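You operate a simulated robot arm through the tools that you are given. There is no shell and no other tool. Be economical: measure what you need, move in short steps, check, and stop when the job is done.

You run a simulated two-armed robot. Do the job below in one go: nothing can be reset, and whatever is moved stays where it is left.

TASK
On the deck of the half pallet, fold the wiping rag in half.

It is judged by the outcome, as a careful person would: the job done as asked, and still so three seconds after it is handed in. It fails if anything else is knocked over, pushed out of place, dropped, spilled or broken. Flat cloth is picked up by pressing the open fingertips on it (5 to 10 N) and closing them slowly along it; thin cloth reads only 2 to 8 mm in the jaws.

THE ROBOT
Two 7-joint arms with two-finger parallel grippers on one trunk, on a base that drives. Base frame: it is fixed to the floor where the robot stands at the start and does not move with it; the origin is under the middle of the robot, x ahead of it, y to its left, z up; the surface under the hand at the start is at about z = 600. Lengths are in mm, angles in degrees, forces in N, time in s.
The left shoulder is at the start at [70, 163, 1045], the right one opposite. With the tool pointing down near the work surface each hand reaches from about 340 to 860 mm from the robot's upright axis, wherever it stands, measured 20 degrees to its own side. Places, roughly: deck of the half pallet [600, 200, 700]. Payload 3.43 kg a hand.
The tool frame of a hand sits at the grasp point between the pads (the TCP): z along the fingers, y along the line on which they close. The tips reach 34 mm beyond it. The gripper opens to 128 mm. The fingers are 24 mm wide and 12 mm thick; the gripper's body (48 by 130 mm) begins 96 mm behind the TCP.
Orientation is that of the tool frame in the base frame, as [roll, pitch, yaw] about the fixed x, y, z axes, in that order (R = Rz(yaw) Ry(pitch) Rx(roll)). With the fingers straight down and closing along the base's y, the tool's x points along the base's -x, its y along +y and its z along -z.

THE INTERFACE
- The arms move only by the tool step_arm. It takes "left_steps", "right_steps" or both (then of equal length, played together; a hand with none holds still); each is a list of rows, each an object (a shift or turn left out is 0, a gripper value left out holds the last) with "rotation": the turn, a rotation vector about the tool's x, y, z in degrees, a list of three; "slide": the shift along the tool's x, y, z in mm, a list of three; "gripper": the closure, from 0 (fully open) to 1 (shut). In form: [{"rotation": [ax, ay, az], "slide": [dx, dy, dz], "gripper": gripper}, ...]. A call has 1 to 20 rows; each row shifts and turns the commanded pose from where the row before left it, along the tool's axes as they then stand. Rows are played at 5 a second. More than 50 mm and 8.6 degrees between two rows, or a gripper value outside its range, and nothing of the call is played. Where a pose cannot be reached the arm comes as near as it can. A force on the tool above 40 N (or 10 N above the force at the start of the call, whichever is more), or a blocked arm, ends the call early, and 0.2 s more pass. The fingers move at their own pace (about 153 mm/s each) and stop on an object; they squeeze with about 44 N. The grip force told is the motor's: it shows also when the fingers shut on nothing. Time passes only in rows, and 0.2 s behind the last, so rows that do not move let the fingers close. The reply holds the time, the measured pose of the TCP, the force on the tool along the base axes, the opening and the grip force, in the units named above and with some noise, with the torque about the TCP (base axes, N m) and any sound that the robot's microphone picked up, and new pictures: "views" is both (left out), scene, wrist or none (wrist: the cameras of the hands that moved).
- Cameras (640 x 400 px; columns grow to the right, rows downward): "scene" is now at [123.4, 21.3, 1251.2]; the picture's right is [0.29, -0.96, 0.00], its down [-0.74, -0.22, -0.64] and it looks along [0.61, 0.18, -0.77] (base axes); focal length 272 px, centre (320, 200). "left" rides on the left gripper at [76, 11, -160] in its tool frame; the picture's right is [-0.15, 0.99, 0.00], its down [-0.88, -0.13, -0.46] and it looks along [-0.45, -0.07, 0.89] (tool axes); focal length 234 px, centre (320, 200). "right" rides on the right gripper at [76, -11, -160] in its tool frame; the picture's right is [0.15, 0.99, 0.00], its down [-0.88, 0.13, -0.46] and it looks along [-0.45, 0.07, 0.89] (tool axes); focal length 234 px, centre (320, 200). There is no depth. A picture from a camera that has moved, and an enlarged one, comes with that camera's place and axes in the base frame and with its lens.
- slide_trunk(by): slides the trunk up (or, below 0, down) by that many mm; the arms and the scene camera ride with it, the base frame stays. It gives what a move gives, with no picture.
- roll_base(legs): drives the robot by 1 to 6 legs, each [ahead, left, turn to the left] in mm, mm and degrees, along the robot's own axes; the way and the turn of a leg run together, so that a leg with both is an arc; at most 1500 mm and 180 degrees a leg. The arms and the cameras ride along, it lands a little off, and it stops where it bumps. It gives what a move gives, and a new picture of the scene camera.
- pan_tilt(pan, tilt): turns the head with the scene camera to pan (to the left, within 86 degrees either way) and tilt (down, from -29 to 69), counted from straight ahead of the robot. It gives what a move gives, and a new picture of the scene camera.
- inspect(camera, box): a new picture of the part [left, top, right, bottom] of that camera's present view, enlarged. It takes no simulated time.
- hand_in(): hands the job in; it is judged then, once.

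Go step by step. Nothing tells you exact positions but the pictures and the camera data: compare them with the known pose of the tool, close in by small moves and look again before you grip or let go. The budget is 120 turns and 260 pictures, counting those below and the enlarged ones. Unless the task says otherwise, let go and move clear before handing in, and close with one line.

The tools are called after "Emit:" by a JSON object that holds its "name" and its "arguments". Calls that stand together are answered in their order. step_arm: Moves the arms, as the interface text tells. Its arguments: {"type":"object","properties":{"left_steps":{"type":"array"},"right_steps":{"type":"array"},"views":{"type":"string","enum":["both","scene","wrist","none"]}},"required":[]} The other tools are called the same way: slide_trunk (by) slides the trunk up or down; roll_base (legs) drives the base; pan_tilt (pan, tilt) turns the head that bears the scene camera; inspect (camera, box) takes an enlarged picture of a part of a camera's view; hand_in () hands the job in.

At the start:

```text
time: 0.0
left_tool_pos: [544.3, 341.3, 887.3]
left_tcp_rot: [180.0, -0.1, -180.0]
left_force: [-0.5, -0.3, 0.3]
left_moment: [0.01, 0.02, 0.02]
left_finger_gap: 127.9
left_gripper_force: 0.0
right_tool_pos: [484.1, -193.4, 946.1]
right_tcp_rot: [-180.0, 0.1, -180.0]
right_force: [0.3, -0.6, -0.2]
right_moment: [-0.01, 0.01, 0.01]
right_finger_gap: 127.9
right_gripper_force: 0.1
trunk travel left (down, up): [-525.0, 415.0]
robot x, y, heading: [3.5, -2.2, -0.0]
head pan, tilt: [16.7, 50.2]
```

scene: 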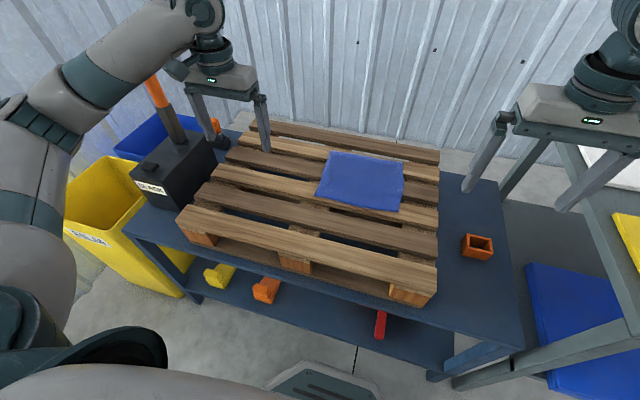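
right: 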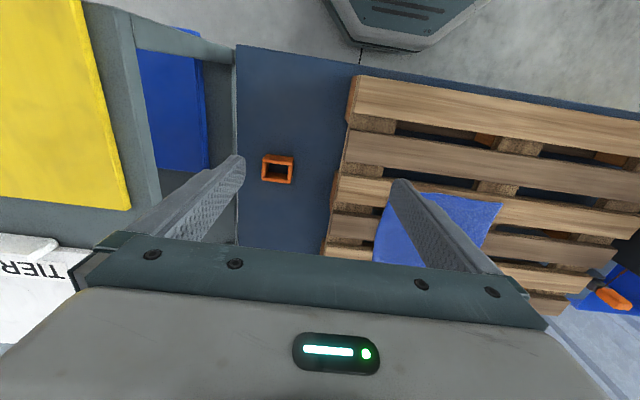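
left: 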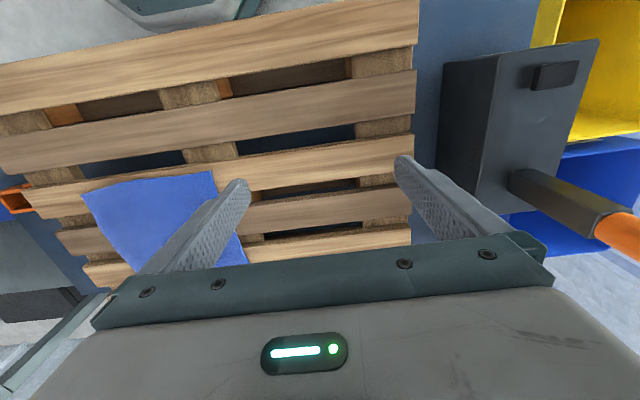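

The blue rag lies on the pallet slats, around the right-middle of the deck. I'll enlarge the view to find its corners.

Emit:
{"name": "inspect", "arguments": {"camera": "scene", "box": [280, 130, 440, 230]}}

Emit:
{"name": "inspect", "arguments": {"camera": "left", "box": [40, 130, 280, 280]}}

```text
4.00 times, centred on (360, 180) of scene
camera zoom: at [123.4, 21.3, 1251.2], right [0.29, -0.96, 0.0], down [-0.74, -0.22, -0.64], along [0.61, 0.18, -0.77], focal length 1086 px, centre (160, 280)
```

zoom: 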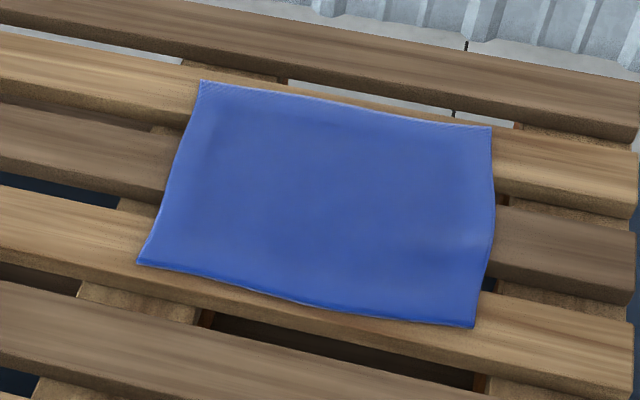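

```text
2.67 times, centred on (160, 205) of left
camera zoom: at [469.7, 352.5, 1048.0], right [0.15, 0.99, 0.0], down [0.88, -0.13, 0.46], along [0.45, -0.07, -0.89], focal length 624 px, centre (747, 187)
```

zoom: 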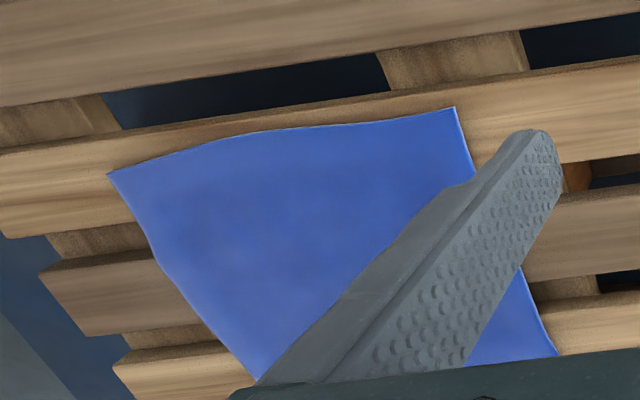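

The rag spans roughly x 568–765 and y −50–170 at z≈704, with its near edge resting on a slat. I'll fold the near edge onto the far edge with both hands, so first both go above the two near corners with the fingers part-closed.

Emit:
{"name": "step_arm", "arguments": {"left_steps": [{"slide": [-5.3, -33.8, 17.8], "gripper": 0.75}, {"slide": [-5.3, -33.8, 17.8]}, {"slide": [-5.3, -33.8, 17.8]}, {"slide": [-5.3, -33.8, 17.8]}, {"slide": [-5.3, -33.8, 17.8]}, {"slide": [-5.3, -33.8, 17.8]}, {}], "right_steps": [{"slide": [-16.8, 28, 27.7], "gripper": 0.75}, {"slide": [-16.8, 28, 27.7]}, {"slide": [-16.8, 28, 27.7]}, {"slide": [-16.8, 28, 27.7]}, {"slide": [-16.8, 28, 27.7]}, {"slide": [-16.8, 28, 27.7]}, {}]}}

```text
time: 1.6
left_tool_pos: [576.0, 136.9, 780.5]
left_tcp_rot: [-180.0, 0.0, -180.0]
left_force: [-0.1, -0.1, -0.3]
left_moment: [-0.01, -0.02, 0.04]
left_finger_gap: 31.9
left_gripper_force: 0.0
right_tool_pos: [584.7, -26.2, 776.7]
right_tcp_rot: [180.0, -0.1, -180.0]
right_force: [-0.2, 0.3, 0.2]
right_moment: [0.0, 0.01, 0.01]
right_finger_gap: 32.1
right_gripper_force: 0.0
trunk travel left (down, up): [-525.0, 415.0]
robot x, y, heading: [-0.7, -0.8, -0.2]
head pan, tilt: [16.7, 50.2]
camera scene: at [122.6, 21.3, 1251.4], right [0.29, -0.96, 0.0], down [-0.74, -0.22, -0.64], along [0.61, 0.18, -0.77], focal length 272 px, centre (320, 200)
camera right: at [509.5, -36.5, 937.9], right [-0.15, 0.99, 0.0], down [0.88, 0.13, 0.46], along [0.45, 0.07, -0.89], focal length 234 px, centre (320, 200)
camera left: at [502.4, 149.4, 940.9], right [0.15, 0.99, 0.0], down [0.88, -0.13, 0.46], along [0.45, -0.07, -0.89], focal length 234 px, centre (320, 200)
```

scene: 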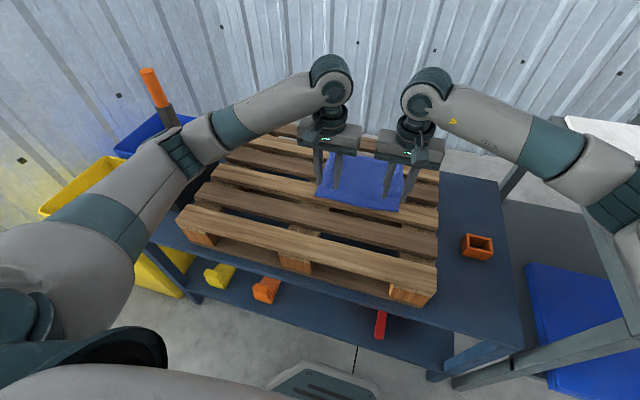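
right: 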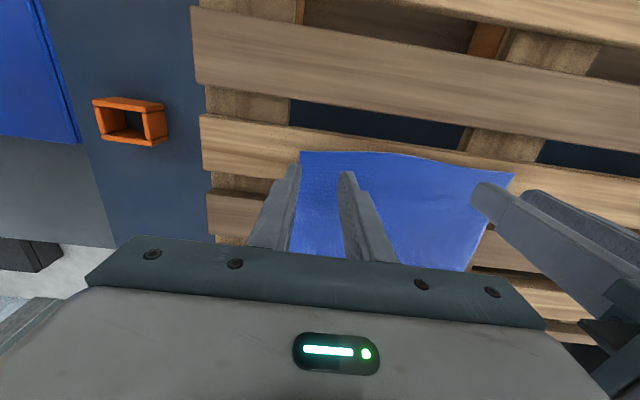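
left: 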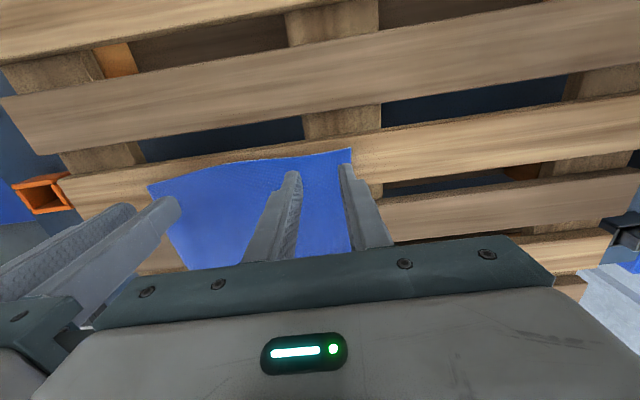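

The wrist views put the near corners at about (576,−45) and (569,172). I'll shift both hands slightly, narrow the gap, and come down to just above the cloth.

Emit:
{"name": "step_arm", "arguments": {"left_steps": [{"slide": [0, 3, 8], "gripper": 0.81}, {"slide": [0, 3, 8]}, {"slide": [0, 0, 8]}, {"slide": [0, 0, 8]}, {}], "right_steps": [{"slide": [1.5, 4, 7], "gripper": 0.81}, {"slide": [1.5, 4, 7]}, {"slide": [0, 0, 7]}, {"slide": [0, 0, 7]}, {}], "views": "wrist"}}

```text
time: 2.8
left_tool_pos: [577.3, 144.9, 749.6]
left_tcp_rot: [-180.0, 0.0, -180.0]
left_force: [0.3, 0.2, 1.0]
left_moment: [0.0, -0.01, 0.01]
left_finger_gap: 24.4
left_gripper_force: 0.1
right_tool_pos: [584.1, -18.2, 751.3]
right_tcp_rot: [-179.9, 0.0, -180.0]
right_force: [0.1, 0.8, -0.1]
right_moment: [0.01, -0.02, -0.02]
right_finger_gap: 24.4
right_gripper_force: 0.0
trunk travel left (down, up): [-525.0, 415.0]
robot x, y, heading: [0.1, 2.8, 0.2]
head pan, tilt: [16.7, 50.2]
camera right: at [507.0, -28.4, 911.6], right [-0.15, 0.99, 0.0], down [0.88, 0.13, 0.46], along [0.45, 0.07, -0.89], focal length 234 px, centre (320, 200)
camera left: at [501.8, 156.3, 909.5], right [0.15, 0.99, 0.0], down [0.88, -0.13, 0.46], along [0.45, -0.07, -0.89], focal length 234 px, centre (320, 200)
```

right: 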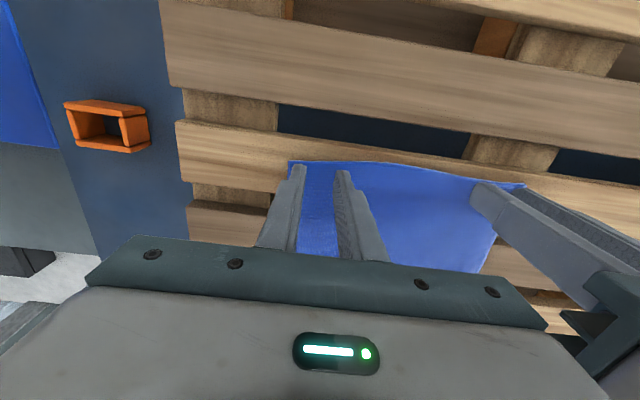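
left: 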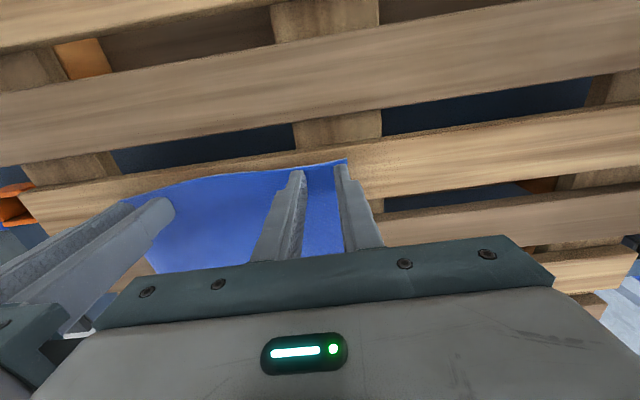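

The fingers sit just inside the near edge at both corners. I'll lower in small steps until they press lightly.

Emit:
{"name": "step_arm", "arguments": {"left_steps": [{"slide": [0, 0, 3]}, {"slide": [0, 0, 2]}, {"slide": [0, 0, 2]}, {"slide": [0, 0, 1.5]}, {}], "right_steps": [{"slide": [1, 1, 4]}, {"slide": [1, 1, 3]}, {"slide": [0, 1, 2]}, {"slide": [0, 0, 1.5]}, {}], "views": "none"}}

```text
time: 4.0
left_tool_pos: [576.6, 143.6, 746.6]
left_tcp_rot: [-180.0, 0.7, -180.0]
left_force: [-3.0, 2.1, 18.3]
left_moment: [0.07, 0.09, -0.01]
left_finger_gap: 24.2
left_gripper_force: 0.0
right_tool_pos: [580.6, -12.5, 747.5]
right_tcp_rot: [179.8, 0.5, 179.9]
right_force: [-2.7, -2.8, 18.7]
right_moment: [-0.1, 0.09, 0.04]
right_finger_gap: 24.3
right_gripper_force: 0.1
trunk travel left (down, up): [-525.0, 415.0]
robot x, y, heading: [-1.3, 1.2, 0.2]
head pan, tilt: [16.7, 50.2]
stopped in row 5 (left hand): the force on the tool passed its limit at 41 N (the readings are from after the stop); the commanded pose is now the measured one
```

Contact came at TCP z≈747, so the deck is nearer z 713, and the press is too hard. I'll ease off a touch.

Emit:
{"name": "step_arm", "arguments": {"left_steps": [{"slide": [2, 0, -0.8]}, {}], "right_steps": [{"slide": [2, 0, -0.8]}, {}], "views": "wrist"}}

```text
time: 4.6
left_tool_pos: [575.5, 143.1, 746.2]
left_tcp_rot: [-179.9, 0.7, -179.8]
left_force: [9.0, 0.5, 28.4]
left_moment: [0.0, -0.26, 0.03]
left_finger_gap: 23.7
left_gripper_force: 0.1
right_tool_pos: [579.3, -14.5, 747.9]
right_tcp_rot: [179.8, 0.4, 179.9]
right_force: [5.0, 2.1, 18.7]
right_moment: [0.02, -0.19, -0.01]
right_finger_gap: 24.2
right_gripper_force: 0.1
trunk travel left (down, up): [-525.0, 415.0]
robot x, y, heading: [0.5, 3.6, 0.1]
head pan, tilt: [16.7, 50.2]
camera right: at [502.4, -24.7, 907.0], right [-0.14, 0.99, 0.0], down [0.88, 0.13, 0.46], along [0.46, 0.07, -0.89], focal length 234 px, centre (320, 200)
camera left: at [499.0, 154.8, 905.9], right [0.14, 0.99, 0.0], down [0.88, -0.13, 0.47], along [0.46, -0.07, -0.88], focal length 234 px, centre (320, 200)
```

right: 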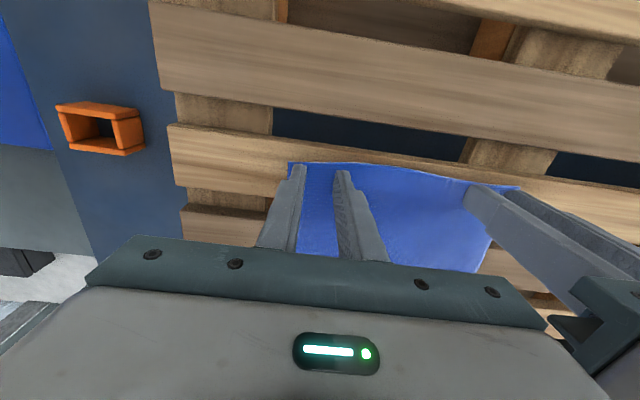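
left: 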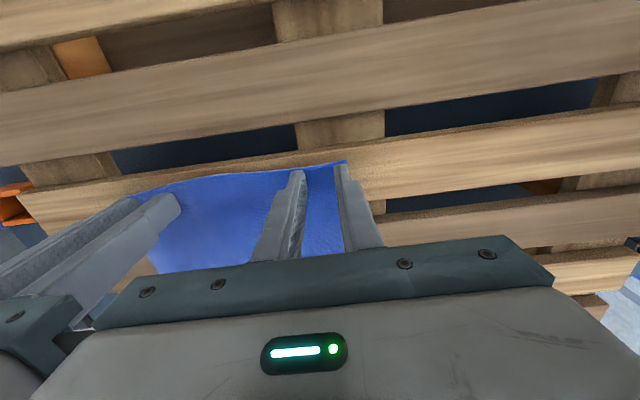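

Still pressing about 20–28 N; backing off slightly more.

Emit:
{"name": "step_arm", "arguments": {"left_steps": [{"slide": [0, 0, -1.0]}, {}, {}], "right_steps": [{"slide": [0, 0, -0.7]}, {}, {}], "views": "none"}}

```text
time: 5.4
left_tool_pos: [573.8, 143.1, 746.4]
left_tcp_rot: [-179.8, 0.7, -179.8]
left_force: [8.8, -2.7, 31.4]
left_moment: [-0.11, -0.29, 0.02]
left_finger_gap: 23.9
left_gripper_force: 0.1
right_tool_pos: [579.3, -14.2, 746.1]
right_tcp_rot: [179.9, 0.3, 179.9]
right_force: [1.8, 4.0, 12.2]
right_moment: [0.1, -0.08, -0.02]
right_finger_gap: 23.9
right_gripper_force: 0.0
trunk travel left (down, up): [-525.0, 415.0]
robot x, y, heading: [-0.3, 2.5, -0.1]
head pan, tilt: [16.7, 50.2]
```

The left hand still presses about 30 N while the right is near 12 N; easing the left more.

Emit:
{"name": "step_arm", "arguments": {"left_steps": [{"slide": [0, 0, -1.5]}, {}], "right_steps": [{"slide": [0, 0, -0.2]}, {}], "views": "none"}}

```text
time: 6.0
left_tool_pos: [573.3, 142.7, 747.1]
left_tcp_rot: [180.0, 0.5, -179.9]
left_force: [6.2, -2.3, 23.1]
left_moment: [-0.08, -0.25, 0.02]
left_finger_gap: 24.0
left_gripper_force: 0.0
right_tool_pos: [579.4, -13.2, 747.4]
right_tcp_rot: [179.9, 0.4, 179.8]
right_force: [-2.4, 2.3, 13.8]
right_moment: [0.1, 0.08, 0.0]
right_finger_gap: 24.4
right_gripper_force: 0.0
trunk travel left (down, up): [-525.0, 415.0]
robot x, y, heading: [-0.9, -0.2, 0.1]
head pan, tilt: [16.7, 50.2]
```

Stiffness looks like about 5 N/mm. I'll ease to about 9 N each and then close slowly along the cloth.

Emit:
{"name": "step_arm", "arguments": {"left_steps": [{"slide": [0, 0, -2.5]}, {}], "right_steps": [{"slide": [0, 0, -0.9]}, {}], "views": "none"}}

Emit:
{"name": "step_arm", "arguments": {"left_steps": [{"gripper": 0.83}, {"gripper": 0.85}, {"gripper": 0.87}, {"gripper": 0.89}, {"gripper": 0.91}, {"gripper": 0.93}, {"gripper": 0.95}, {"gripper": 0.97}, {"gripper": 1.0}, {}, {}], "right_steps": [{"gripper": 0.83}, {"gripper": 0.85}, {"gripper": 0.87}, {"gripper": 0.89}, {"gripper": 0.91}, {"gripper": 0.93}, {"gripper": 0.95}, {"gripper": 0.97}, {"gripper": 1.0}, {}, {}], "views": "both"}}

```text
time: 6.6
left_tool_pos: [573.6, 142.2, 748.0]
left_tcp_rot: [180.0, 0.2, -180.0]
left_force: [-1.5, 0.0, 3.5]
left_moment: [0.01, 0.02, -0.01]
left_finger_gap: 24.1
left_gripper_force: 0.0
right_tool_pos: [579.7, -15.0, 747.1]
right_tcp_rot: [180.0, 0.3, 179.9]
right_force: [-5.2, -1.0, 15.5]
right_moment: [-0.01, 0.12, -0.01]
right_finger_gap: 24.4
right_gripper_force: 0.1
trunk travel left (down, up): [-525.0, 415.0]
robot x, y, heading: [-1.7, -4.0, -0.0]
head pan, tilt: [16.7, 50.2]
```

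```text
time: 9.0
left_tool_pos: [574.5, 144.2, 749.0]
left_tcp_rot: [-180.0, 0.4, -179.9]
left_force: [-0.2, 0.1, 0.4]
left_moment: [-0.02, 0.03, 0.03]
left_finger_gap: 0.0
left_gripper_force: 32.9
right_tool_pos: [581.2, -14.6, 747.9]
right_tcp_rot: [179.9, 0.4, 179.9]
right_force: [1.7, -0.3, 17.0]
right_moment: [0.02, -0.04, -0.02]
right_finger_gap: 0.0
right_gripper_force: 32.9
trunk travel left (down, up): [-525.0, 415.0]
robot x, y, heading: [2.9, 2.1, -0.1]
head pan, tilt: [16.7, 50.2]
camera scene: at [122.1, 21.3, 1251.5], right [0.29, -0.96, 0.0], down [-0.73, -0.22, -0.64], along [0.61, 0.18, -0.77], focal length 272 px, centre (320, 200)
camera right: at [503.5, -24.7, 907.4], right [-0.14, 0.99, 0.0], down [0.88, 0.13, 0.46], along [0.46, 0.07, -0.89], focal length 234 px, centre (320, 200)
camera left: at [499.2, 154.9, 908.9], right [0.14, 0.99, 0.0], down [0.88, -0.13, 0.46], along [0.46, -0.07, -0.89], focal length 234 px, centre (320, 200)
```

scene: 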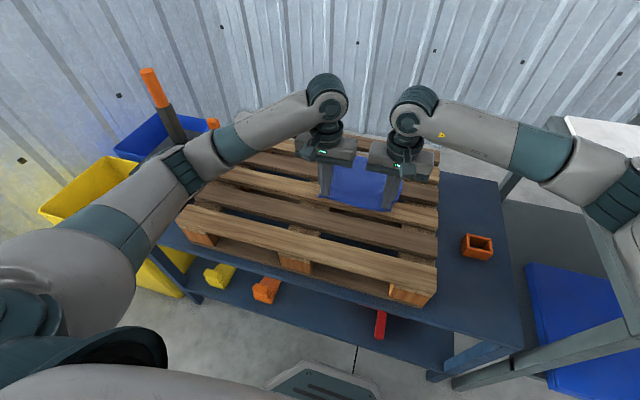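
right: 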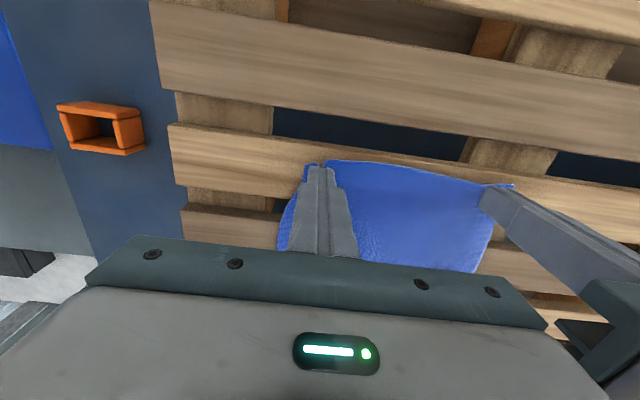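
left: 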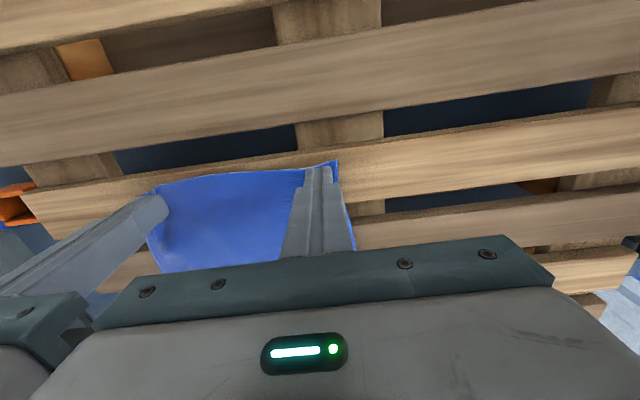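

Both jaws read 0 mm, so the cloth slipped out. I'll lift, reopen wider and look at the cloth before a second try.

Emit:
{"name": "step_arm", "arguments": {"left_steps": [{"slide": [0, 0, -10]}, {"slide": [0, -4, -10], "gripper": 0.73}, {"slide": [0, -4, 0]}, {}], "right_steps": [{"slide": [0, 0, -10]}, {"slide": [0, 2, -10], "gripper": 0.73}, {"slide": [0, 2, 0]}, {}], "views": "both"}}

```text
time: 10.0
left_tool_pos: [573.5, 134.8, 768.9]
left_tcp_rot: [-179.9, 0.3, -179.8]
left_force: [-0.4, 0.2, 0.4]
left_moment: [0.07, 0.04, -0.02]
left_finger_gap: 34.6
left_gripper_force: 0.1
right_tool_pos: [579.6, -9.7, 766.7]
right_tcp_rot: [179.9, 0.1, 180.0]
right_force: [0.2, -0.6, 0.3]
right_moment: [0.0, 0.06, 0.0]
right_finger_gap: 34.6
right_gripper_force: 0.0
trunk travel left (down, up): [-525.0, 415.0]
robot x, y, heading: [-1.6, -0.7, 0.2]
head pan, tilt: [16.7, 50.2]
camera scene: at [123.4, 21.3, 1251.3], right [0.29, -0.96, 0.0], down [-0.74, -0.22, -0.64], along [0.61, 0.18, -0.77], focal length 272 px, centre (320, 200)
camera right: at [503.6, -20.8, 926.9], right [-0.14, 0.99, 0.0], down [0.88, 0.13, 0.46], along [0.45, 0.07, -0.89], focal length 234 px, centre (320, 200)
camera left: at [499.2, 147.1, 927.5], right [0.14, 0.99, 0.0], down [0.88, -0.13, 0.46], along [0.46, -0.07, -0.89], focal length 234 px, centre (320, 200)
```

scene: 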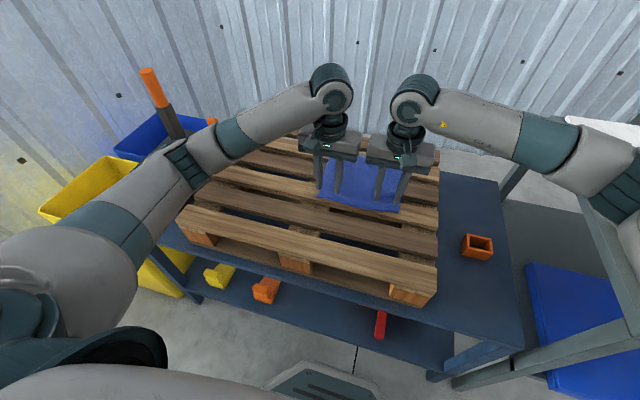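
right: 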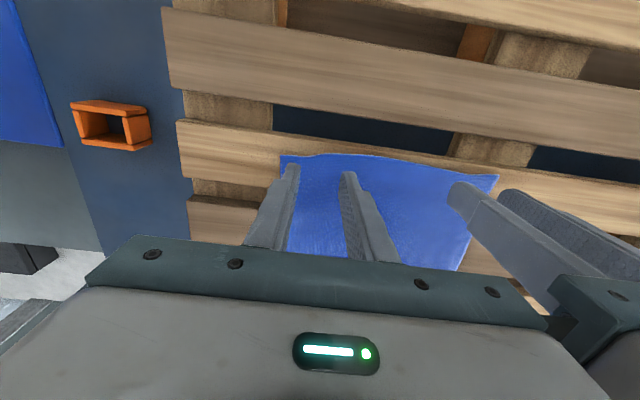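
left: 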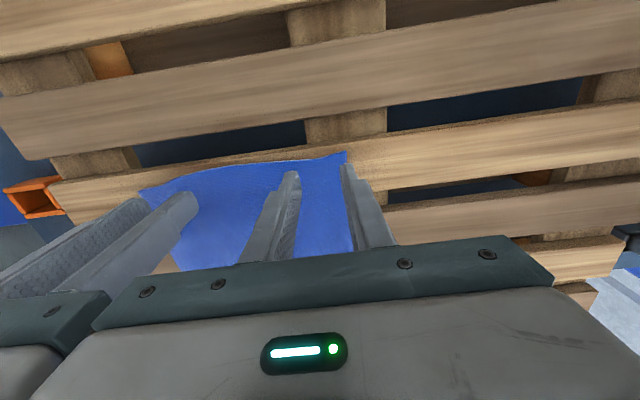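

The cloth sprang back flat. I'll go about 6 mm further in from the edge and press again gently, watching the force.

Emit:
{"name": "step_arm", "arguments": {"left_steps": [{"slide": [-3, 0, 7]}, {"slide": [-3, 0, 7]}, {"slide": [0, 0, 5]}, {}, {}], "right_steps": [{"slide": [-3, 0, 6]}, {"slide": [-2, 0, 6]}, {"slide": [0, 0, 5]}, {}, {}], "views": "none"}}

```text
time: 11.2
left_tool_pos: [581.0, 136.3, 749.9]
left_tcp_rot: [-179.8, 0.3, -179.8]
left_force: [0.0, -0.1, 0.9]
left_moment: [0.01, -0.01, 0.01]
left_finger_gap: 34.2
left_gripper_force: 0.1
right_tool_pos: [586.1, -9.3, 751.0]
right_tcp_rot: [179.8, 0.2, 179.9]
right_force: [0.6, 0.0, -0.4]
right_moment: [0.03, -0.02, 0.04]
right_finger_gap: 34.9
right_gripper_force: 0.1
trunk travel left (down, up): [-525.0, 415.0]
robot x, y, heading: [0.2, -2.0, 0.1]
head pan, tilt: [16.7, 50.2]
```

Emit:
{"name": "step_arm", "arguments": {"left_steps": [{"slide": [0, 0, 1.5]}, {}, {}], "right_steps": [{"slide": [0, 0, 2]}, {}, {}], "views": "none"}}

```text
time: 12.0
left_tool_pos: [582.6, 136.2, 748.5]
left_tcp_rot: [-179.9, 0.4, -179.9]
left_force: [0.8, 0.0, 2.4]
left_moment: [-0.02, 0.01, 0.01]
left_finger_gap: 34.8
left_gripper_force: 0.1
right_tool_pos: [585.1, -8.7, 747.7]
right_tcp_rot: [179.9, 0.2, 179.9]
right_force: [0.9, 0.8, 4.7]
right_moment: [0.03, -0.05, 0.02]
right_finger_gap: 34.6
right_gripper_force: 0.3
trunk travel left (down, up): [-525.0, 415.0]
robot x, y, heading: [-1.0, -0.8, 0.1]
head pan, tilt: [16.7, 50.2]
```

Both have just touched. A bit more to reach about 8–9 N.

Emit:
{"name": "step_arm", "arguments": {"left_steps": [{"slide": [0, 0, 1.0]}, {}, {}], "right_steps": [{"slide": [0, 0, 0.6]}, {}, {}], "views": "none"}}

```text
time: 12.8
left_tool_pos: [582.0, 135.2, 748.8]
left_tcp_rot: [-179.9, 0.3, -179.9]
left_force: [0.3, 0.6, 2.4]
left_moment: [0.0, -0.02, -0.02]
left_finger_gap: 34.6
left_gripper_force: 0.0
right_tool_pos: [585.1, -8.1, 747.0]
right_tcp_rot: [179.9, 0.3, 179.9]
right_force: [2.6, 2.2, 11.5]
right_moment: [0.1, -0.08, 0.02]
right_finger_gap: 34.6
right_gripper_force: 0.1
trunk travel left (down, up): [-525.0, 415.0]
robot x, y, heading: [0.0, -4.1, -0.0]
head pan, tilt: [16.7, 50.2]
```

Emit:
{"name": "step_arm", "arguments": {"left_steps": [{"slide": [0, 0, 1.0]}, {}, {}], "right_steps": [{"slide": [0, 0, -0.3]}, {}, {}], "views": "none"}}

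```text
time: 13.6
left_tool_pos: [581.5, 135.5, 747.8]
left_tcp_rot: [-179.9, 0.4, -179.8]
left_force: [0.6, 0.3, 9.4]
left_moment: [-0.08, -0.06, 0.0]
left_finger_gap: 34.5
left_gripper_force: 0.0
right_tool_pos: [585.6, -9.6, 748.0]
right_tcp_rot: [179.9, 0.3, 179.8]
right_force: [1.2, 2.5, 9.3]
right_moment: [0.09, -0.02, 0.03]
right_finger_gap: 34.6
right_gripper_force: 0.0
trunk travel left (down, up): [-525.0, 415.0]
robot x, y, heading: [1.2, 2.8, -0.1]
head pan, tilt: [16.7, 50.2]
```

Both press at 9 N. Closing slowly halfway, then checking.

Emit:
{"name": "step_arm", "arguments": {"left_steps": [{"gripper": 0.75}, {"gripper": 0.765}, {"gripper": 0.78}, {"gripper": 0.795}, {"gripper": 0.81}, {"gripper": 0.825}, {"gripper": 0.84}, {"gripper": 0.855}, {}], "right_steps": [{"gripper": 0.75}, {"gripper": 0.765}, {"gripper": 0.78}, {"gripper": 0.795}, {"gripper": 0.81}, {"gripper": 0.825}, {"gripper": 0.84}, {"gripper": 0.855}, {}], "views": "wrist"}}

```text
time: 15.6
left_tool_pos: [581.6, 136.8, 747.4]
left_tcp_rot: [-180.0, 0.4, -179.7]
left_force: [-0.6, -0.3, 10.5]
left_moment: [-0.09, 0.0, -0.02]
left_finger_gap: 18.0
left_gripper_force: 0.0
right_tool_pos: [584.6, -10.2, 748.8]
right_tcp_rot: [180.0, 0.4, 179.9]
right_force: [-1.7, -0.1, 7.1]
right_moment: [0.0, 0.02, 0.03]
right_finger_gap: 17.9
right_gripper_force: 0.1
trunk travel left (down, up): [-525.0, 415.0]
robot x, y, heading: [1.2, 1.2, 0.1]
head pan, tilt: [16.7, 50.2]
camera right: at [507.9, -20.7, 907.9], right [-0.14, 0.99, 0.0], down [0.88, 0.13, 0.46], along [0.46, 0.07, -0.89], focal length 234 px, centre (320, 200)
camera left: at [505.5, 147.1, 906.7], right [0.14, 0.99, 0.0], down [0.88, -0.13, 0.46], along [0.46, -0.07, -0.89], focal length 234 px, centre (320, 200)
```

right: 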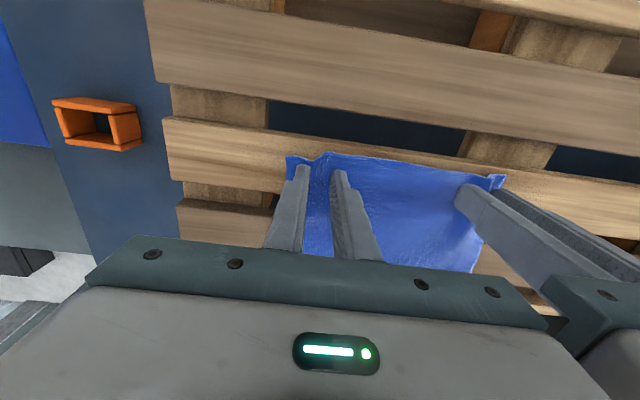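
left: 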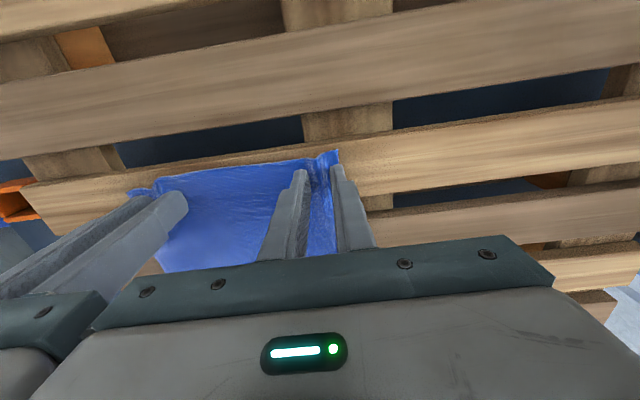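

A ridge of cloth is forming between the fingers of each hand. I'll finish closing.

Emit:
{"name": "step_arm", "arguments": {"left_steps": [{"gripper": 0.87}, {"gripper": 0.885}, {"gripper": 0.9}, {"gripper": 0.915}, {"gripper": 0.93}, {"gripper": 0.945}, {"gripper": 0.96}, {"gripper": 0.975}, {"gripper": 1.0}, {}, {}], "right_steps": [{"gripper": 0.87}, {"gripper": 0.885}, {"gripper": 0.9}, {"gripper": 0.915}, {"gripper": 0.93}, {"gripper": 0.945}, {"gripper": 0.96}, {"gripper": 0.975}, {"gripper": 1.0}, {}, {}], "views": "wrist"}}

```text
time: 18.0
left_tool_pos: [582.1, 134.8, 748.5]
left_tcp_rot: [-179.9, 0.4, -180.0]
left_force: [1.1, -1.7, 9.9]
left_moment: [-0.05, 0.02, 0.01]
left_finger_gap: 4.2
left_gripper_force: 38.6
right_tool_pos: [584.6, -10.2, 748.0]
right_tcp_rot: [179.8, 0.3, 179.9]
right_force: [-0.2, 0.2, 7.4]
right_moment: [0.01, 0.0, -0.01]
right_finger_gap: 0.0
right_gripper_force: 33.2
trunk travel left (down, up): [-525.0, 415.0]
robot x, y, heading: [-0.3, -3.2, -0.1]
head pan, tilt: [16.7, 50.2]
camera right: at [508.0, -20.8, 907.9], right [-0.14, 0.99, 0.0], down [0.88, 0.13, 0.46], along [0.46, 0.07, -0.89], focal length 234 px, centre (320, 200)
camera left: at [505.6, 146.7, 906.7], right [0.14, 0.99, 0.0], down [0.88, -0.13, 0.46], along [0.46, -0.07, -0.89], focal length 234 px, centre (320, 200)
```

right: 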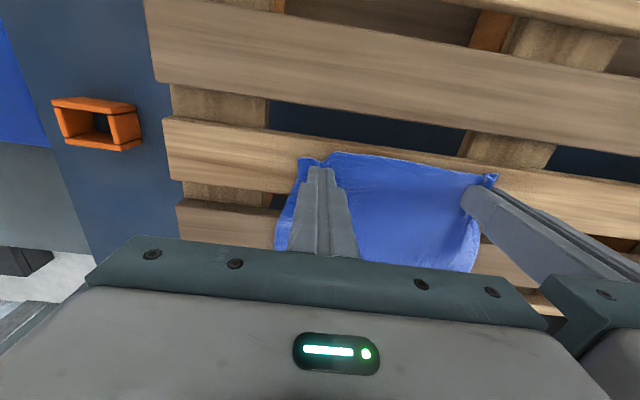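
left: 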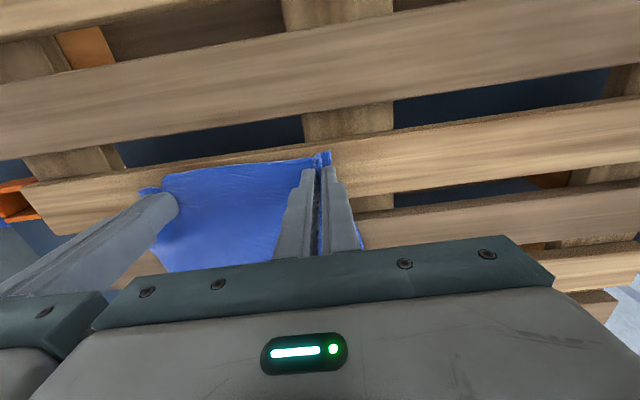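

The left hand has the cloth (4.2 mm), but the right slipped at the end. The left holds while I reopen the right and try again with a little more pressure.

Emit:
{"name": "step_arm", "arguments": {"right_steps": [{"slide": [0, 0, -8]}, {"slide": [0, 0, -6], "gripper": 0.71}, {}, {}], "views": "wrist"}}

```text
time: 19.0
left_tool_pos: [582.0, 135.4, 748.3]
left_tcp_rot: [-179.9, 0.4, -179.9]
left_force: [-1.8, -0.9, 12.2]
left_moment: [-0.02, 0.07, -0.05]
left_finger_gap: 4.3
left_gripper_force: 38.1
right_tool_pos: [585.6, -8.7, 762.6]
right_tcp_rot: [180.0, 0.2, 180.0]
right_force: [0.1, -0.6, 0.8]
right_moment: [-0.03, -0.02, 0.02]
right_finger_gap: 37.4
right_gripper_force: 0.0
trunk travel left (down, up): [-525.0, 415.0]
robot x, y, heading: [1.2, 3.8, 0.1]
head pan, tilt: [16.7, 50.2]
camera right: at [508.8, -19.7, 922.0], right [-0.14, 0.99, 0.0], down [0.88, 0.13, 0.46], along [0.46, 0.07, -0.89], focal length 234 px, centre (320, 200)
```

right: 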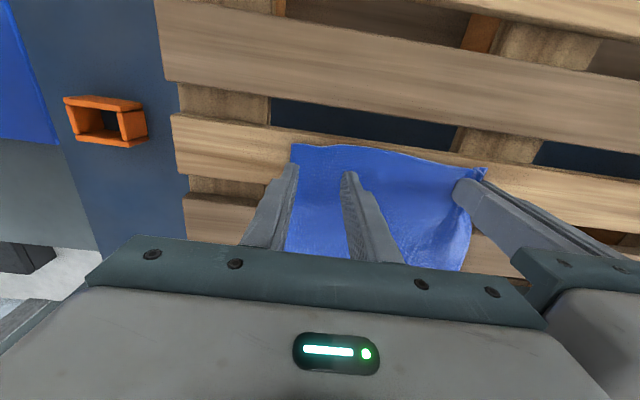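

The right side edge is now near y −36, so the outer finger was almost off the cloth. I'll shift the right hand 7 mm inward and 4 mm toward the edge, then press.

Emit:
{"name": "step_arm", "arguments": {"right_steps": [{"slide": [2, 3.5, 4], "gripper": 0.74}, {"slide": [2, 3.5, 4]}, {"slide": [0, 0, 4]}, {"slide": [0, 0, 2]}, {}, {}], "views": "none"}}

```text
time: 20.4
left_tool_pos: [582.2, 134.6, 746.9]
left_tcp_rot: [-179.8, 0.4, -179.9]
left_force: [1.8, -1.4, 9.8]
left_moment: [-0.03, -0.03, -0.01]
left_finger_gap: 4.0
left_gripper_force: 38.6
right_tool_pos: [580.8, -3.1, 747.9]
right_tcp_rot: [179.9, 0.3, 179.9]
right_force: [-2.8, 0.1, 10.1]
right_moment: [0.04, 0.12, 0.03]
right_finger_gap: 33.1
right_gripper_force: 0.2
trunk travel left (down, up): [-525.0, 415.0]
robot x, y, heading: [1.8, 0.7, 0.0]
head pan, tilt: [16.7, 50.2]
```

Emit:
{"name": "step_arm", "arguments": {"right_steps": [{"gripper": 0.76}, {"gripper": 0.775}, {"gripper": 0.79}, {"gripper": 0.805}, {"gripper": 0.82}, {"gripper": 0.835}, {"gripper": 0.85}, {"gripper": 0.865}, {"gripper": 0.88}, {"gripper": 0.895}, {"gripper": 0.91}, {"gripper": 0.925}, {"gripper": 0.94}, {"gripper": 0.955}, {"gripper": 0.97}, {"gripper": 0.985}, {"gripper": 1.0}, {}, {}], "views": "wrist"}}

```text
time: 24.4
left_tool_pos: [580.6, 135.5, 746.9]
left_tcp_rot: [-179.9, 0.4, -179.9]
left_force: [2.1, -1.0, 7.5]
left_moment: [-0.04, -0.07, -0.01]
left_finger_gap: 4.4
left_gripper_force: 39.4
right_tool_pos: [581.1, -4.1, 746.8]
right_tcp_rot: [179.9, 0.3, 179.8]
right_force: [-0.8, 0.8, 15.6]
right_moment: [0.0, 0.04, 0.0]
right_finger_gap: 0.0
right_gripper_force: 32.7
trunk travel left (down, up): [-525.0, 415.0]
robot x, y, heading: [1.4, 0.6, -0.0]
head pan, tilt: [16.7, 50.2]
camera right: at [504.3, -14.0, 907.5], right [-0.14, 0.99, 0.0], down [0.88, 0.13, 0.46], along [0.46, 0.07, -0.89], focal length 234 px, centre (320, 200)
```

right: 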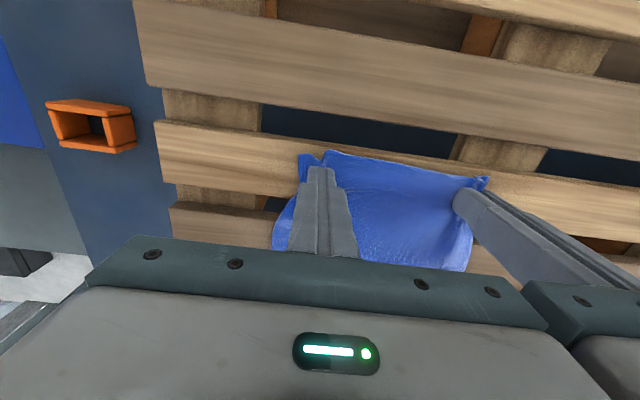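

Emit:
{"name": "inspect", "arguments": {"camera": "right", "box": [260, 130, 420, 230]}}

```text
4.00 times, centred on (340, 180) of right
camera zoom: at [504.3, -14.0, 907.5], right [-0.14, 0.99, 0.0], down [0.88, 0.13, 0.46], along [0.46, 0.07, -0.89], focal length 937 px, centre (240, 280)
```

zoom: 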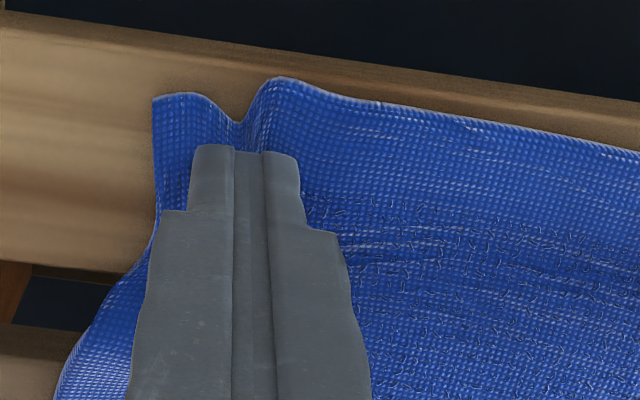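

The cloth bunched but escaped below the tips. Retrying with a wider gap and a lighter 8 N press, a little further in.

Emit:
{"name": "step_arm", "arguments": {"right_steps": [{"slide": [0, 0, -8]}, {"slide": [-4, 2, -4], "gripper": 0.65}, {"slide": [0, 2, 0]}, {}, {"slide": [0, 0, 5]}, {"slide": [0, 0, 4]}, {"slide": [0, 0, 1]}, {}, {}], "views": "wrist"}}

```text
time: 26.4
left_tool_pos: [582.1, 135.1, 747.5]
left_tcp_rot: [-179.9, 0.4, -179.9]
left_force: [-2.6, -1.0, 11.9]
left_moment: [-0.04, 0.1, 0.0]
left_finger_gap: 4.1
left_gripper_force: 38.9
right_tool_pos: [584.4, 0.2, 748.9]
right_tcp_rot: [179.8, 0.3, 179.9]
right_force: [0.1, 1.0, 1.0]
right_moment: [0.0, 0.03, 0.0]
right_finger_gap: 44.7
right_gripper_force: 0.0
trunk travel left (down, up): [-525.0, 415.0]
robot x, y, heading: [-1.5, 2.6, 0.1]
head pan, tilt: [16.7, 50.2]
camera right: at [508.7, -9.0, 909.6], right [-0.14, 0.99, 0.0], down [0.88, 0.13, 0.46], along [0.46, 0.07, -0.89], focal length 234 px, centre (320, 200)
```

right: 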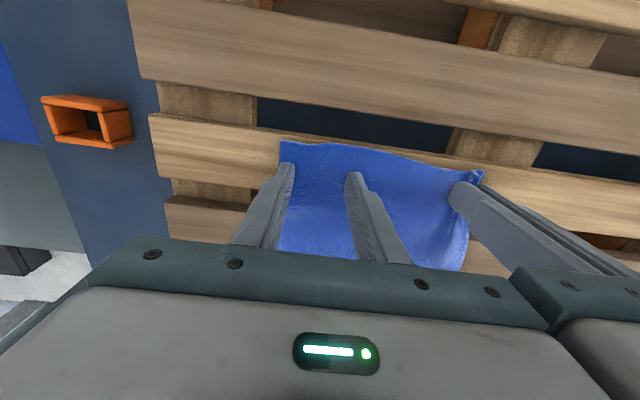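

Emit:
{"name": "step_arm", "arguments": {"right_steps": [{"gripper": 0.685}, {"slide": [0, 1, 0.8]}, {"slide": [0, 0, 0.6]}, {}, {}], "views": "none"}}

```text
time: 27.6
left_tool_pos: [580.8, 135.3, 748.0]
left_tcp_rot: [180.0, 0.5, -179.9]
left_force: [-2.1, -0.7, 11.8]
left_moment: [0.0, 0.06, -0.03]
left_finger_gap: 4.3
left_gripper_force: 38.8
right_tool_pos: [585.4, 2.0, 749.1]
right_tcp_rot: [179.9, 0.4, 179.9]
right_force: [-0.5, -2.3, 3.1]
right_moment: [-0.07, 0.0, -0.03]
right_finger_gap: 40.3
right_gripper_force: 0.1
trunk travel left (down, up): [-525.0, 415.0]
robot x, y, heading: [1.2, 2.3, 0.0]
head pan, tilt: [16.7, 50.2]
```

Emit:
{"name": "step_arm", "arguments": {"right_steps": [{"slide": [0, 0, 0.9]}, {}, {}], "views": "none"}}

```text
time: 28.4
left_tool_pos: [580.3, 135.3, 746.7]
left_tcp_rot: [180.0, 0.4, -179.9]
left_force: [-1.3, 0.2, 10.7]
left_moment: [0.02, 0.04, -0.06]
left_finger_gap: 4.0
left_gripper_force: 38.7
right_tool_pos: [585.2, 1.9, 747.4]
right_tcp_rot: [179.9, 0.2, 179.9]
right_force: [0.4, -1.6, 6.2]
right_moment: [-0.14, 0.05, 0.0]
right_finger_gap: 40.7
right_gripper_force: 0.3
trunk travel left (down, up): [-525.0, 415.0]
robot x, y, heading: [-0.5, 3.6, 0.1]
head pan, tilt: [16.7, 50.2]
```

Emit:
{"name": "step_arm", "arguments": {"right_steps": [{"slide": [0, 0, 0.8]}, {}, {}], "views": "none"}}

```text
time: 29.2
left_tool_pos: [581.6, 134.0, 747.9]
left_tcp_rot: [180.0, 0.4, -179.9]
left_force: [0.3, -0.6, 8.4]
left_moment: [0.04, -0.02, -0.05]
left_finger_gap: 4.0
left_gripper_force: 38.3
right_tool_pos: [585.0, 3.2, 747.5]
right_tcp_rot: [180.0, 0.4, 179.9]
right_force: [1.7, -2.5, 14.3]
right_moment: [-0.16, -0.04, 0.01]
right_finger_gap: 40.5
right_gripper_force: 0.4
trunk travel left (down, up): [-525.0, 415.0]
robot x, y, heading: [0.6, 0.4, -0.1]
head pan, tilt: [16.7, 50.2]
```

Force is a bit high but shared now. Easing slightly and closing, slowly.

Emit:
{"name": "step_arm", "arguments": {"right_steps": [{"slide": [0, 0, -0.4], "gripper": 0.7}, {"gripper": 0.715}, {"gripper": 0.73}, {"gripper": 0.745}, {"gripper": 0.76}, {"gripper": 0.775}, {"gripper": 0.79}, {"gripper": 0.805}, {"gripper": 0.82}, {"gripper": 0.835}, {"gripper": 0.85}, {"gripper": 0.865}, {"gripper": 0.88}, {}], "views": "none"}}

Emit:
{"name": "inspect", "arguments": {"camera": "right", "box": [260, 130, 420, 230]}}

```text
time: 32.2
left_tool_pos: [581.1, 135.7, 747.9]
left_tcp_rot: [-179.9, 0.4, 180.0]
left_force: [1.9, -3.8, 7.8]
left_moment: [-0.12, -0.04, -0.03]
left_finger_gap: 4.1
left_gripper_force: 38.5
right_tool_pos: [584.7, 2.3, 748.2]
right_tcp_rot: [179.9, 0.3, 179.9]
right_force: [-0.3, 4.8, 12.5]
right_moment: [0.15, 0.02, -0.03]
right_finger_gap: 15.4
right_gripper_force: 0.1
trunk travel left (down, up): [-525.0, 415.0]
robot x, y, heading: [0.3, -2.6, 0.0]
head pan, tilt: [16.7, 50.2]
```

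```text
4.00 times, centred on (340, 180) of right
camera zoom: at [508.5, -8.3, 907.4], right [-0.14, 0.99, 0.0], down [0.88, 0.13, 0.46], along [0.46, 0.07, -0.89], focal length 937 px, centre (240, 280)
```

zoom: 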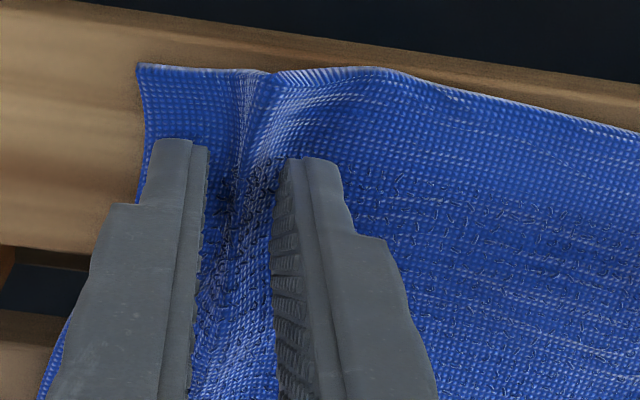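

A ridge is again between the tips. Continuing to close.

Emit:
{"name": "step_arm", "arguments": {"right_steps": [{"gripper": 0.89}, {"gripper": 0.9}, {"gripper": 0.91}, {"gripper": 0.92}, {"gripper": 0.93}, {"gripper": 0.94}, {"gripper": 0.95}, {"gripper": 0.96}, {"gripper": 0.97}, {"gripper": 1.0}, {}, {}], "views": "none"}}

Emit:
{"name": "inspect", "arguments": {"camera": "right", "box": [260, 130, 420, 230]}}

```text
time: 34.8
left_tool_pos: [582.0, 134.8, 747.3]
left_tcp_rot: [-179.9, 0.4, -179.9]
left_force: [0.4, -14.8, 7.9]
left_moment: [-0.54, 0.01, -0.05]
left_finger_gap: 4.4
left_gripper_force: 38.1
right_tool_pos: [584.3, 3.7, 746.8]
right_tcp_rot: [179.9, 0.3, 180.0]
right_force: [0.6, 16.3, 10.7]
right_moment: [0.58, -0.01, -0.1]
right_finger_gap: 4.4
right_gripper_force: 38.8
trunk travel left (down, up): [-525.0, 415.0]
robot x, y, heading: [1.1, 1.3, 0.0]
head pan, tilt: [16.7, 50.2]
```

```text
4.00 times, centred on (340, 180) of right
camera zoom: at [508.4, -8.1, 907.5], right [-0.15, 0.99, 0.0], down [0.88, 0.13, 0.46], along [0.46, 0.07, -0.89], focal length 937 px, centre (240, 280)
```

zoom: 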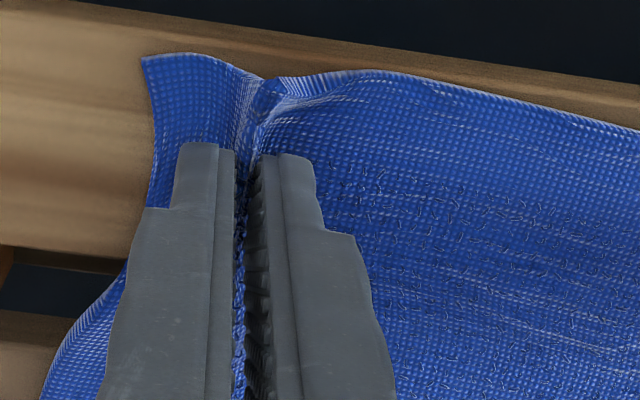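

Both hands now hold the edge (4.4 mm each). I'll lift along an arc toward the far edge, tilting the fingers back toward the robot so the edge turns over with the cloth.

Emit:
{"name": "step_arm", "arguments": {"left_steps": [{"slide": [-2.6, 0, -9.5], "rotation": [0, 2.5, 0]}, {"slide": [-2.7, 0, -9.5], "rotation": [0, 2.5, 0]}, {"slide": [-4.3, 0, -9.1], "rotation": [0, 2.5, 0]}, {"slide": [-4.3, 0, -9.2], "rotation": [0, 2.5, 0]}, {"slide": [-5.8, 0, -8.5], "rotation": [0, 2.5, 0]}, {"slide": [-5.9, 0, -8.5], "rotation": [0, 2.5, 0]}], "right_steps": [{"slide": [-2.6, 0, -9.5], "rotation": [0, 2.5, 0]}, {"slide": [-2.7, 0, -9.5], "rotation": [0, 2.5, 0]}, {"slide": [-4.3, 0, -9.1], "rotation": [0, 2.5, 0]}, {"slide": [-4.3, 0, -9.2], "rotation": [0, 2.5, 0]}, {"slide": [-5.8, 0, -8.5], "rotation": [0, 2.5, 0]}, {"slide": [-5.9, 0, -8.5], "rotation": [0, 2.5, 0]}]}}

```text
time: 36.2
left_tool_pos: [613.2, 134.1, 797.1]
left_tcp_rot: [-179.8, -14.7, -179.8]
left_force: [-0.6, -19.1, -0.2]
left_moment: [-0.6, 0.01, 0.15]
left_finger_gap: 4.1
left_gripper_force: 38.3
right_tool_pos: [616.5, 1.6, 796.1]
right_tcp_rot: [179.9, -14.8, 179.9]
right_force: [0.0, 20.1, -0.5]
right_moment: [0.57, -0.06, -0.3]
right_finger_gap: 4.3
right_gripper_force: 38.7
trunk travel left (down, up): [-525.0, 415.0]
robot x, y, heading: [-1.0, -1.1, 0.2]
head pan, tilt: [16.7, 50.2]
camera scene: at [123.9, 21.2, 1251.2], right [0.29, -0.96, 0.0], down [-0.74, -0.22, -0.64], along [0.61, 0.18, -0.77], focal length 272 px, centre (320, 200)
camera right: at [583.2, -9.5, 970.8], right [-0.14, 0.99, 0.04], down [0.97, 0.13, 0.21], along [0.21, 0.07, -0.98], focal length 234 px, centre (320, 200)
camera left: at [581.3, 146.2, 970.4], right [0.14, 0.99, -0.04], down [0.97, -0.13, 0.22], along [0.21, -0.07, -0.98], focal length 234 px, centre (320, 200)
```

scene: 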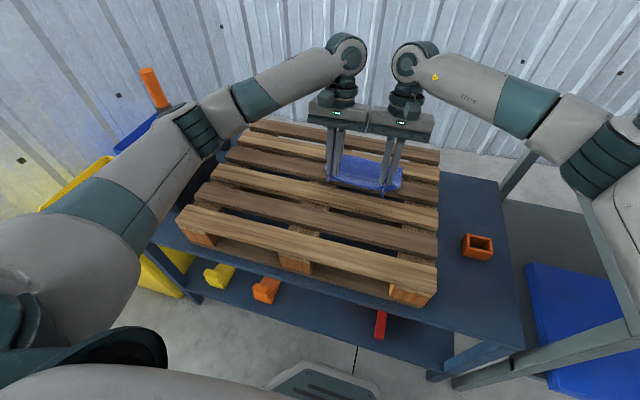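
right: 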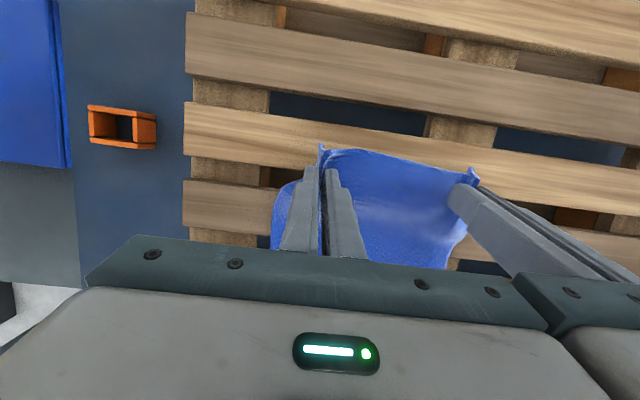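
left: 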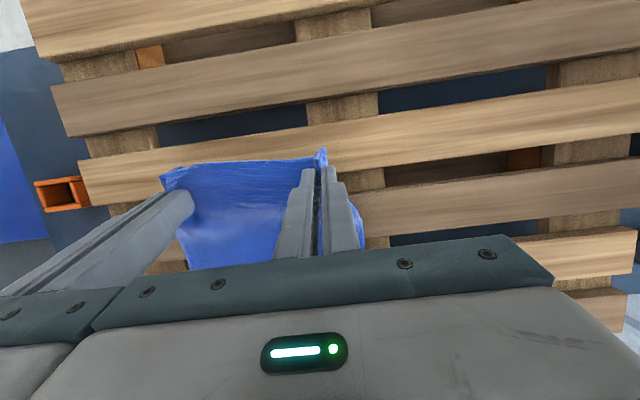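

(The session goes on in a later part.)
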